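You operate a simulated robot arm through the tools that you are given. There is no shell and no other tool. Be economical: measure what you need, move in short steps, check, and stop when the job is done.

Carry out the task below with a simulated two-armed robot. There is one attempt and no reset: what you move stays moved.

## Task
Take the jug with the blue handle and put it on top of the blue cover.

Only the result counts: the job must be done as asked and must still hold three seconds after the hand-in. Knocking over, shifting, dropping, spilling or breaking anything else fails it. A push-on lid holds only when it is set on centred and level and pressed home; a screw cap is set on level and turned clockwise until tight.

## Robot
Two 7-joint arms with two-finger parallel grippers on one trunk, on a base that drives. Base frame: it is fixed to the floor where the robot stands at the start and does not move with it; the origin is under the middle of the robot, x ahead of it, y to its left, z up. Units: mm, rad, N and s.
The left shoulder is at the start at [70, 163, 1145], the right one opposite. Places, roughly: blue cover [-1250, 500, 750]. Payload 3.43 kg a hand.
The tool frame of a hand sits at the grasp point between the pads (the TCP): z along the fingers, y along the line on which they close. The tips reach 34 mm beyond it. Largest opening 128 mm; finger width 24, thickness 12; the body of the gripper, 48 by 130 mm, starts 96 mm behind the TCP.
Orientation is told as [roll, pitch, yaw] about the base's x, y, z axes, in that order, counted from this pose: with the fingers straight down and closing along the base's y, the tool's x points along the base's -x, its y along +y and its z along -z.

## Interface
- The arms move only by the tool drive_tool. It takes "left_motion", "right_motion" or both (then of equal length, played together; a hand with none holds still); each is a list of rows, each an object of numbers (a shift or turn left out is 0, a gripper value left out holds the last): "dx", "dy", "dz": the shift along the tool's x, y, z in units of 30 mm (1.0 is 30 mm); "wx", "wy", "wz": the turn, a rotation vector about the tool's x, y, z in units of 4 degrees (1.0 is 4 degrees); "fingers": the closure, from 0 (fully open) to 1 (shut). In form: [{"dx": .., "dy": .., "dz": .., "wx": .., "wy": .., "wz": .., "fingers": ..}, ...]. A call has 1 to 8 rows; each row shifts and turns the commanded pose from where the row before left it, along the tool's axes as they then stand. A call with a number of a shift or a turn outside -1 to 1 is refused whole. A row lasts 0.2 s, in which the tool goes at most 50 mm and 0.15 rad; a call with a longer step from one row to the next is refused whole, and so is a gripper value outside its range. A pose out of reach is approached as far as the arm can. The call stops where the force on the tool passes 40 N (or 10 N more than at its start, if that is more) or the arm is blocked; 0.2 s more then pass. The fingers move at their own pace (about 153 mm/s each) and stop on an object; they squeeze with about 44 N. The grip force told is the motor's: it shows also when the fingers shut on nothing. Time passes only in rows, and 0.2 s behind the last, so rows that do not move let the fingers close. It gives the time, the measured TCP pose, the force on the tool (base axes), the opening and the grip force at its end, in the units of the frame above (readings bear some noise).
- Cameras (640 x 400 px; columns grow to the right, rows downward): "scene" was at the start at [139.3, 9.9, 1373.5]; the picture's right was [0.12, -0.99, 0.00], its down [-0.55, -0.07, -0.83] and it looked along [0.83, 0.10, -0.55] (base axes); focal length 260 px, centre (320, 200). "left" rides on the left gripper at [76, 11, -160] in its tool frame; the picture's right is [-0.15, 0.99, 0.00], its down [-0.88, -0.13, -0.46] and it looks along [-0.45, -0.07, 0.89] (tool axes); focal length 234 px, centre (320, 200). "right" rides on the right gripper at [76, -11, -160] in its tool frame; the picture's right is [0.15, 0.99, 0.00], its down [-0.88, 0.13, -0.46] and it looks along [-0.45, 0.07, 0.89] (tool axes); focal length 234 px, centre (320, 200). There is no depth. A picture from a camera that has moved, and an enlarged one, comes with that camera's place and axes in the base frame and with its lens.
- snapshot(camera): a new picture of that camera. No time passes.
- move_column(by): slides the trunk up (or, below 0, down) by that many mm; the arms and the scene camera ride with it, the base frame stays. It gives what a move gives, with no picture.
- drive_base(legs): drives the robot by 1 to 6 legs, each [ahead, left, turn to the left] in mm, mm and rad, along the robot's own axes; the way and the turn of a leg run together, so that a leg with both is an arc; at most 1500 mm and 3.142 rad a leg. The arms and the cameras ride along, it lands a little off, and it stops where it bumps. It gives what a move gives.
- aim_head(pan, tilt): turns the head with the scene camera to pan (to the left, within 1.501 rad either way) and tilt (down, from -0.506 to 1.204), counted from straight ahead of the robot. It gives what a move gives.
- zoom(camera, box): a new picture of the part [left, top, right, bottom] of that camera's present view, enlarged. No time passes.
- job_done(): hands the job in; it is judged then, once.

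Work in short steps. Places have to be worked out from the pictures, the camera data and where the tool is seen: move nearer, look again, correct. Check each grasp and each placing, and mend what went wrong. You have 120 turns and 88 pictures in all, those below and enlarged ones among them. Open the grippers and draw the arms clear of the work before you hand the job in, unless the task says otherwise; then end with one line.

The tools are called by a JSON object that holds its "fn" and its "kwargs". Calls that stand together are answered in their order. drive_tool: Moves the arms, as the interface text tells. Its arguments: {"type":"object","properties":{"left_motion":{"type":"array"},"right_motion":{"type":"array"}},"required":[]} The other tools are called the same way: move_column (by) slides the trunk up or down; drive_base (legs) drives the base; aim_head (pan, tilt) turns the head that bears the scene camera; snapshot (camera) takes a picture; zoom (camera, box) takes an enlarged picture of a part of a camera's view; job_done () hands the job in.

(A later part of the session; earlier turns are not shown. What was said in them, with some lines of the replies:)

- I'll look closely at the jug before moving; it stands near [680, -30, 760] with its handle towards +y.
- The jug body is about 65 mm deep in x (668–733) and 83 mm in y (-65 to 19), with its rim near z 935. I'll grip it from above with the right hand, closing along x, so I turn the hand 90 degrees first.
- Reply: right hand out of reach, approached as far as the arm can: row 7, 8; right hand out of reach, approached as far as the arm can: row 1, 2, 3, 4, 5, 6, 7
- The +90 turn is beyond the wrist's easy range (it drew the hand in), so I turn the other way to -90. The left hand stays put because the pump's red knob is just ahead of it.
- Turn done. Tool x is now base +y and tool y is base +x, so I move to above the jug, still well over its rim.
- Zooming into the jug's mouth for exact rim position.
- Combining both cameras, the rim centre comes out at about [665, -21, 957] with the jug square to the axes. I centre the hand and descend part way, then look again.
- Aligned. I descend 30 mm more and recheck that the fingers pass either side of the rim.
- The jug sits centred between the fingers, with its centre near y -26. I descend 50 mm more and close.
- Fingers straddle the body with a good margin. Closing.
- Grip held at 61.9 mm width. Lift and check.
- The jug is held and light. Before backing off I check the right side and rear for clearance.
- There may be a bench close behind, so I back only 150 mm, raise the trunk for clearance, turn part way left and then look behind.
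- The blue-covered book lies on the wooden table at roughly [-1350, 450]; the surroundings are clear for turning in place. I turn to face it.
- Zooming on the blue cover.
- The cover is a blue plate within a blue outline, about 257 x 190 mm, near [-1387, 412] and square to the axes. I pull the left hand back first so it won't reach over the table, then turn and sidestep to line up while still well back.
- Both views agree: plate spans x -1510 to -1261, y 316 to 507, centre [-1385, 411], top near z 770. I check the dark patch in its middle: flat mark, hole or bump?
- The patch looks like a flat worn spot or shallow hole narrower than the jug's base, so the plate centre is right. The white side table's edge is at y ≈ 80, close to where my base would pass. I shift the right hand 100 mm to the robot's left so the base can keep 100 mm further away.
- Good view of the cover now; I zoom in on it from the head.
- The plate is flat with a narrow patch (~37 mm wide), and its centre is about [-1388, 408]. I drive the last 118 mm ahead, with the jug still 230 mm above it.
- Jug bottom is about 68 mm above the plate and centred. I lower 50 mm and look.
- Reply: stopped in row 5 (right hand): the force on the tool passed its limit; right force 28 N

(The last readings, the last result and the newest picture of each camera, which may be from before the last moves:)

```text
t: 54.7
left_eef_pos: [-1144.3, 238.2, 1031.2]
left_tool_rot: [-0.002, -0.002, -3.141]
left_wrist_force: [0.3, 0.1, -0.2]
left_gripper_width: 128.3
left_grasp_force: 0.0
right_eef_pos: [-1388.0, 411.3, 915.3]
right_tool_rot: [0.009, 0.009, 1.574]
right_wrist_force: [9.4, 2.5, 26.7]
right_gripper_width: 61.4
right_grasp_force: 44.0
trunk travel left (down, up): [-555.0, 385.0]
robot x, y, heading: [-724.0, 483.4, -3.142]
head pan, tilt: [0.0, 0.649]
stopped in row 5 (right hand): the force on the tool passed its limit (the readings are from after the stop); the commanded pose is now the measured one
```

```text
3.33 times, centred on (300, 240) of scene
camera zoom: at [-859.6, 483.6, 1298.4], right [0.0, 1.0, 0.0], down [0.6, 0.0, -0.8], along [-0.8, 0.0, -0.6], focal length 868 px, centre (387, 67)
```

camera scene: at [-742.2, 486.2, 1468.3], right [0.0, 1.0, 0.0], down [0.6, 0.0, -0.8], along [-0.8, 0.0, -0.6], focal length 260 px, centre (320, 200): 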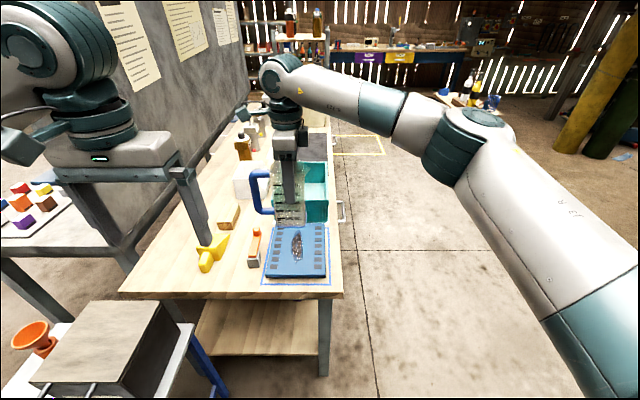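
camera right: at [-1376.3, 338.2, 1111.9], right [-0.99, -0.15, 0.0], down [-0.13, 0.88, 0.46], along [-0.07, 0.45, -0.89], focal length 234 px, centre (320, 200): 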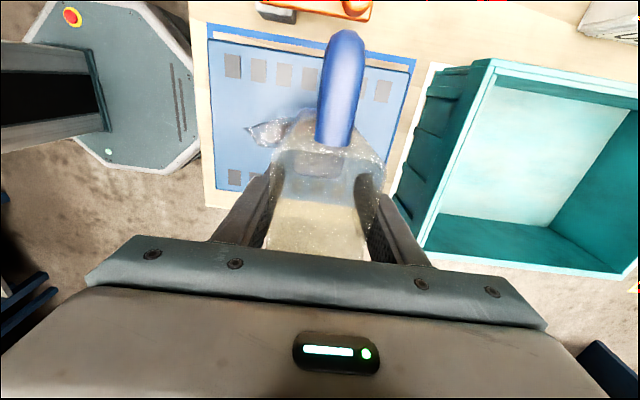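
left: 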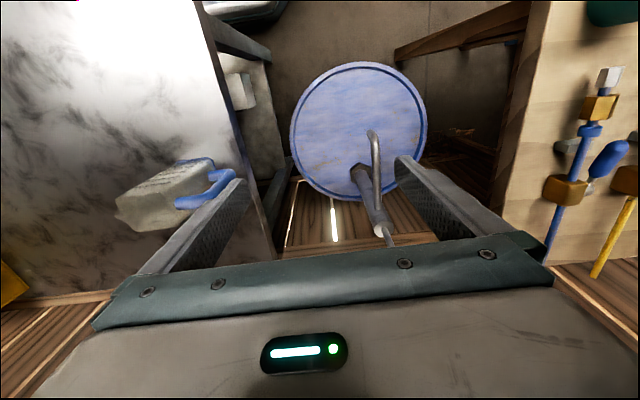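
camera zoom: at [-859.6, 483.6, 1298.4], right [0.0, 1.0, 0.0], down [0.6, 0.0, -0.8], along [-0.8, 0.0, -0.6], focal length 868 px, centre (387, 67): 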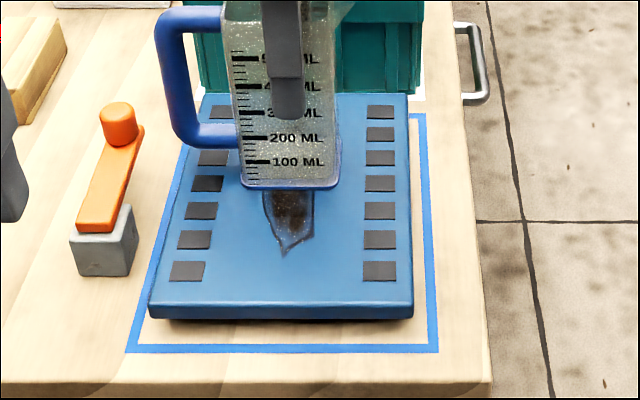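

Contact at TCP z 915, so the plate top is really near z 803 (this makes all the views agree). I check whether the jug sits flat, from close up and from the left camera.

{"fn": "zoom", "kwargs": {"camera": "scene", "box": [270, 200, 330, 250]}}

{"fn": "snapshot", "kwargs": {"camera": "left"}}

```text
8.00 times, centred on (300, 225) of scene
camera zoom: at [-859.6, 483.6, 1298.4], right [0.0, 1.0, 0.0], down [0.6, 0.0, -0.8], along [-0.8, 0.0, -0.6], focal length 2083 px, centre (480, 0)
```

zoom: 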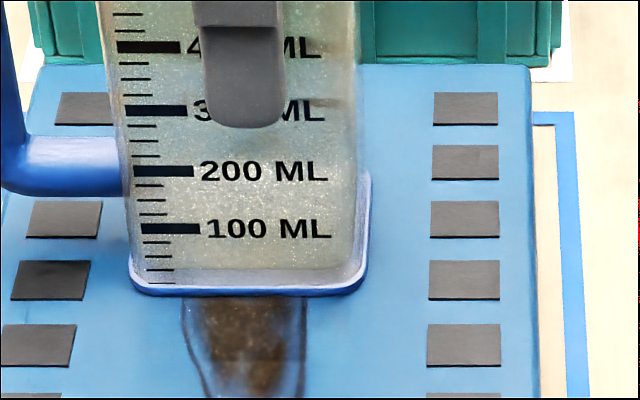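

```text
52 pictures are left
camera left: at [-1069.0, 226.8, 1189.8], right [-0.14, -0.99, 0.0], down [-0.88, 0.13, 0.46], along [-0.45, 0.07, -0.89], focal length 234 px, centre (320, 200)
```

left: 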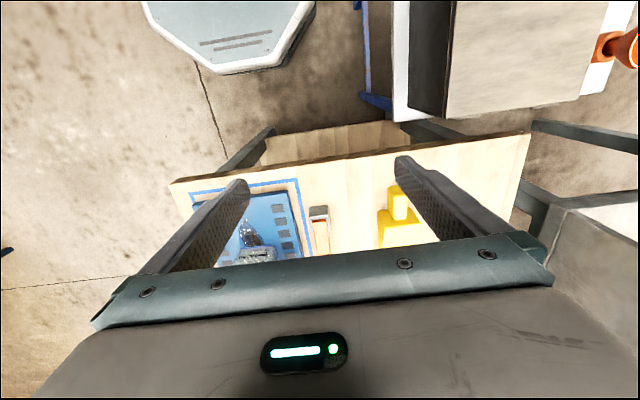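

The jug looks seated and upright. I ease the pressing force by raising a hair, then read.

{"fn": "drive_tool", "kwargs": {"right_motion": [{"dz": -0.04}, {}]}}

```text
t: 55.3
left_eef_pos: [-1144.5, 237.4, 1031.8]
left_tool_rot: [0.0, -0.003, -3.139]
left_wrist_force: [0.7, -1.1, 0.2]
left_gripper_width: 128.1
left_grasp_force: 0.1
right_eef_pos: [-1388.5, 413.0, 915.3]
right_tool_rot: [0.013, 0.007, 1.572]
right_wrist_force: [1.8, 0.1, 28.2]
right_gripper_width: 61.5
right_grasp_force: 44.3
trunk travel left (down, up): [-555.0, 385.0]
robot x, y, heading: [-724.9, 485.2, -3.138]
head pan, tilt: [0.0, 0.649]
```

Still pressing with 28 N and tilted ~0.8°; I raise a bit more to unload and see if it levels.

{"fn": "drive_tool", "kwargs": {"right_motion": [{"dz": -0.06}, {}]}}

{"fn": "drive_tool", "kwargs": {"right_motion": [{"dz": -0.06}, {}]}}

```text
t: 55.9
left_eef_pos: [-1142.6, 237.5, 1030.6]
left_tool_rot: [0.0, -0.003, -3.141]
left_wrist_force: [0.3, 0.5, -0.1]
left_gripper_width: 128.2
left_grasp_force: 0.1
right_eef_pos: [-1388.6, 413.1, 916.0]
right_tool_rot: [0.011, 0.008, 1.573]
right_wrist_force: [1.7, -1.9, 24.1]
right_gripper_width: 61.5
right_grasp_force: 44.4
trunk travel left (down, up): [-555.0, 385.0]
robot x, y, heading: [-731.0, 484.4, -3.142]
head pan, tilt: [0.0, 0.649]
```

```text
t: 56.5
left_eef_pos: [-1145.6, 236.4, 1031.9]
left_tool_rot: [-0.001, 0.0, -3.14]
left_wrist_force: [0.5, -0.4, -0.2]
left_gripper_width: 128.0
left_grasp_force: 0.1
right_eef_pos: [-1389.6, 411.7, 914.8]
right_tool_rot: [0.007, 0.006, 1.571]
right_wrist_force: [3.1, -2.6, 13.9]
right_gripper_width: 61.3
right_grasp_force: 44.0
trunk travel left (down, up): [-555.0, 385.0]
robot x, y, heading: [-725.7, 480.5, -3.143]
head pan, tilt: [0.0, 0.649]
```

Unloading as expected; a touch more.

{"fn": "drive_tool", "kwargs": {"right_motion": [{"dz": -0.06}, {}]}}

{"fn": "zoom", "kwargs": {"camera": "scene", "box": [220, 180, 380, 300]}}

```text
t: 57.1
left_eef_pos: [-1146.8, 236.4, 1030.4]
left_tool_rot: [0.0, 0.0, -3.139]
left_wrist_force: [-0.3, -0.2, -0.4]
left_gripper_width: 128.1
left_grasp_force: 0.0
right_eef_pos: [-1390.6, 413.1, 915.7]
right_tool_rot: [0.007, 0.003, 1.57]
right_wrist_force: [0.2, -0.1, -1.3]
right_gripper_width: 61.9
right_grasp_force: 44.1
trunk travel left (down, up): [-555.0, 385.0]
robot x, y, heading: [-725.5, 485.8, -3.137]
head pan, tilt: [0.0, 0.649]
```

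```text
3.33 times, centred on (300, 240) of scene
camera zoom: at [-861.3, 483.3, 1297.9], right [0.0, 1.0, 0.0], down [0.6, 0.0, -0.8], along [-0.8, 0.0, -0.6], focal length 868 px, centre (387, 67)
```

zoom: 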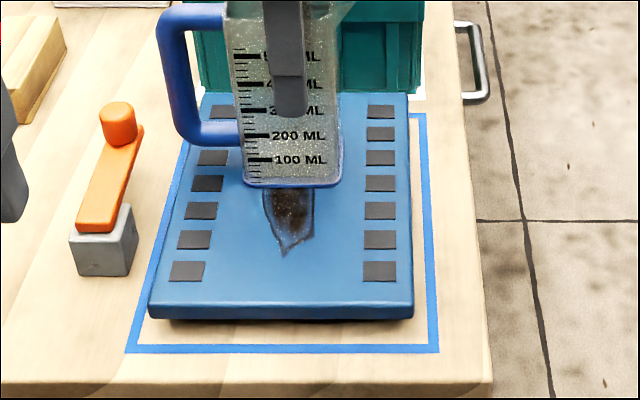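

The hand is unloaded; the jug rests within a millimetre of the plate. I lower a hair to seat it, then open the fingers modestly (the teal bin is close behind).

{"fn": "drive_tool", "kwargs": {"right_motion": [{"dz": 0.05}, {}, {"fingers": 0.45}, {"fingers": 0.35}, {"fingers": 0.25}, {}, {}]}}

{"fn": "zoom", "kwargs": {"camera": "scene", "box": [220, 180, 380, 300]}}

{"fn": "snapshot", "kwargs": {"camera": "right"}}

```text
t: 58.7
left_eef_pos: [-1146.9, 237.4, 1030.8]
left_tool_rot: [0.0, -0.001, -3.139]
left_wrist_force: [-0.1, -0.4, -0.4]
left_gripper_width: 127.9
left_grasp_force: 0.1
right_eef_pos: [-1390.7, 413.0, 915.0]
right_tool_rot: [0.008, 0.005, 1.571]
right_wrist_force: [0.3, 0.5, 0.0]
right_gripper_width: 95.9
right_grasp_force: 0.1
trunk travel left (down, up): [-555.0, 385.0]
robot x, y, heading: [-727.5, 482.8, -3.138]
head pan, tilt: [0.0, 0.649]
```

```text
3.33 times, centred on (300, 240) of scene
camera zoom: at [-861.2, 483.2, 1298.1], right [0.0, 1.0, 0.0], down [0.6, 0.0, -0.8], along [-0.8, 0.0, -0.6], focal length 868 px, centre (387, 67)
```

zoom: 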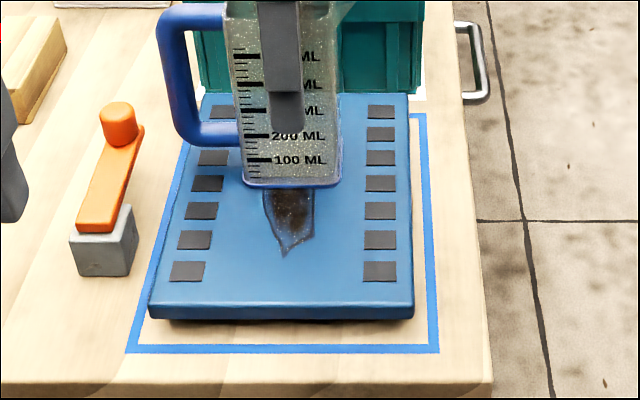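

```text
49 pictures are left
camera right: at [-1376.5, 338.3, 1075.3], right [-0.99, -0.15, 0.01], down [-0.13, 0.88, 0.45], along [-0.07, 0.45, -0.89], focal length 234 px, centre (320, 200)
```

right: 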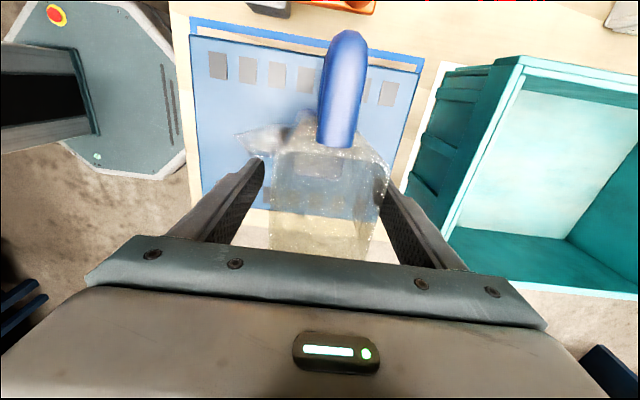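

The jug stands unchanged with the fingers free. I open slightly more and lift the hand straight up clear of the rim.

{"fn": "drive_tool", "kwargs": {"right_motion": [{"fingers": 0.15}, {"dz": -0.3}, {"dz": -0.6}, {"dz": -0.8}, {"dz": -1}, {"dz": -1}, {"dz": -1}, {"dz": -1}]}}

{"fn": "zoom", "kwargs": {"camera": "scene", "box": [220, 160, 380, 300]}}

```text
t: 60.5
left_eef_pos: [-1145.6, 236.5, 1031.1]
left_tool_rot: [-0.002, -0.003, -3.14]
left_wrist_force: [-0.3, -0.5, -0.2]
left_gripper_width: 128.1
left_grasp_force: 0.1
right_eef_pos: [-1389.3, 412.0, 1091.0]
right_tool_rot: [0.008, 0.004, 1.571]
right_wrist_force: [-0.3, -1.0, 0.5]
right_gripper_width: 108.7
right_grasp_force: 0.0
trunk travel left (down, up): [-555.0, 385.0]
robot x, y, heading: [-722.3, 482.5, -3.14]
head pan, tilt: [0.0, 0.649]
```

```text
2.86 times, centred on (300, 230) of scene
camera zoom: at [-860.3, 482.7, 1298.2], right [0.0, 1.0, 0.0], down [0.6, 0.0, -0.8], along [-0.8, 0.0, -0.6], focal length 744 px, centre (377, 114)
```

zoom: 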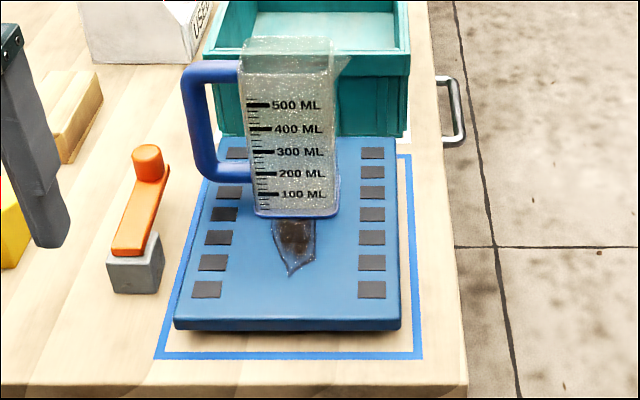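

The jug stands upright on the blue cover. I draw the right hand back and reverse the base so both arms are clear, then check.

{"fn": "drive_tool", "kwargs": {"right_motion": [{"dz": -1}, {"dz": -1}, {"fingers": 0}]}}

{"fn": "drive_base", "kwargs": {"legs": [[-250, 0, 0]]}}

{"fn": "snapshot", "kwargs": {"camera": "scene"}}

```text
t: 61.3
left_eef_pos: [-1145.9, 237.7, 1030.7]
left_tool_rot: [0.0, 0.0, -3.141]
left_wrist_force: [0.4, 0.5, 0.6]
left_gripper_width: 128.2
left_grasp_force: 0.0
right_eef_pos: [-1389.5, 411.7, 1148.2]
right_tool_rot: [0.006, 0.006, 1.572]
right_wrist_force: [-0.9, 0.3, 0.0]
right_gripper_width: 128.1
right_grasp_force: 0.1
trunk travel left (down, up): [-555.0, 385.0]
robot x, y, heading: [-723.4, 486.5, -3.142]
head pan, tilt: [0.0, 0.649]
```

```text
t: 63.1
left_eef_pos: [-894.2, 234.7, 1030.3]
left_tool_rot: [-0.001, 0.0, -3.136]
left_wrist_force: [-0.3, -0.6, 0.3]
left_gripper_width: 127.9
left_grasp_force: 0.1
right_eef_pos: [-1138.9, 408.0, 1146.2]
right_tool_rot: [0.008, 0.007, 1.576]
right_wrist_force: [0.5, 0.4, -0.6]
right_gripper_width: 128.1
right_grasp_force: 0.1
trunk travel left (down, up): [-555.0, 385.0]
robot x, y, heading: [-478.3, 486.7, -3.138]
head pan, tilt: [0.0, 0.649]
```

```text
47 pictures are left
camera scene: at [-610.7, 483.2, 1298.1], right [-0.01, 1.0, 0.0], down [0.6, 0.0, -0.8], along [-0.8, 0.0, -0.6], focal length 260 px, centre (320, 200)
```

scene: 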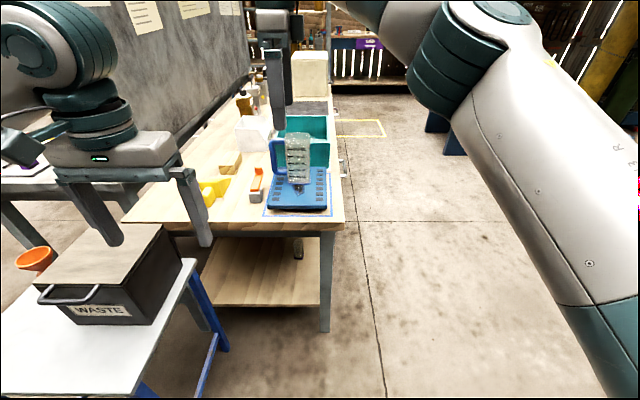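

The jug is upright and centred on the cover, the grippers are open and clear, and nothing else has moved. Handing in.

{"fn": "job_done", "kwargs": {}}

```text
The job is handed in.
```

The jug with the blue handle stands upright on top of the blue cover; both grippers are open and both arms are clear of it.
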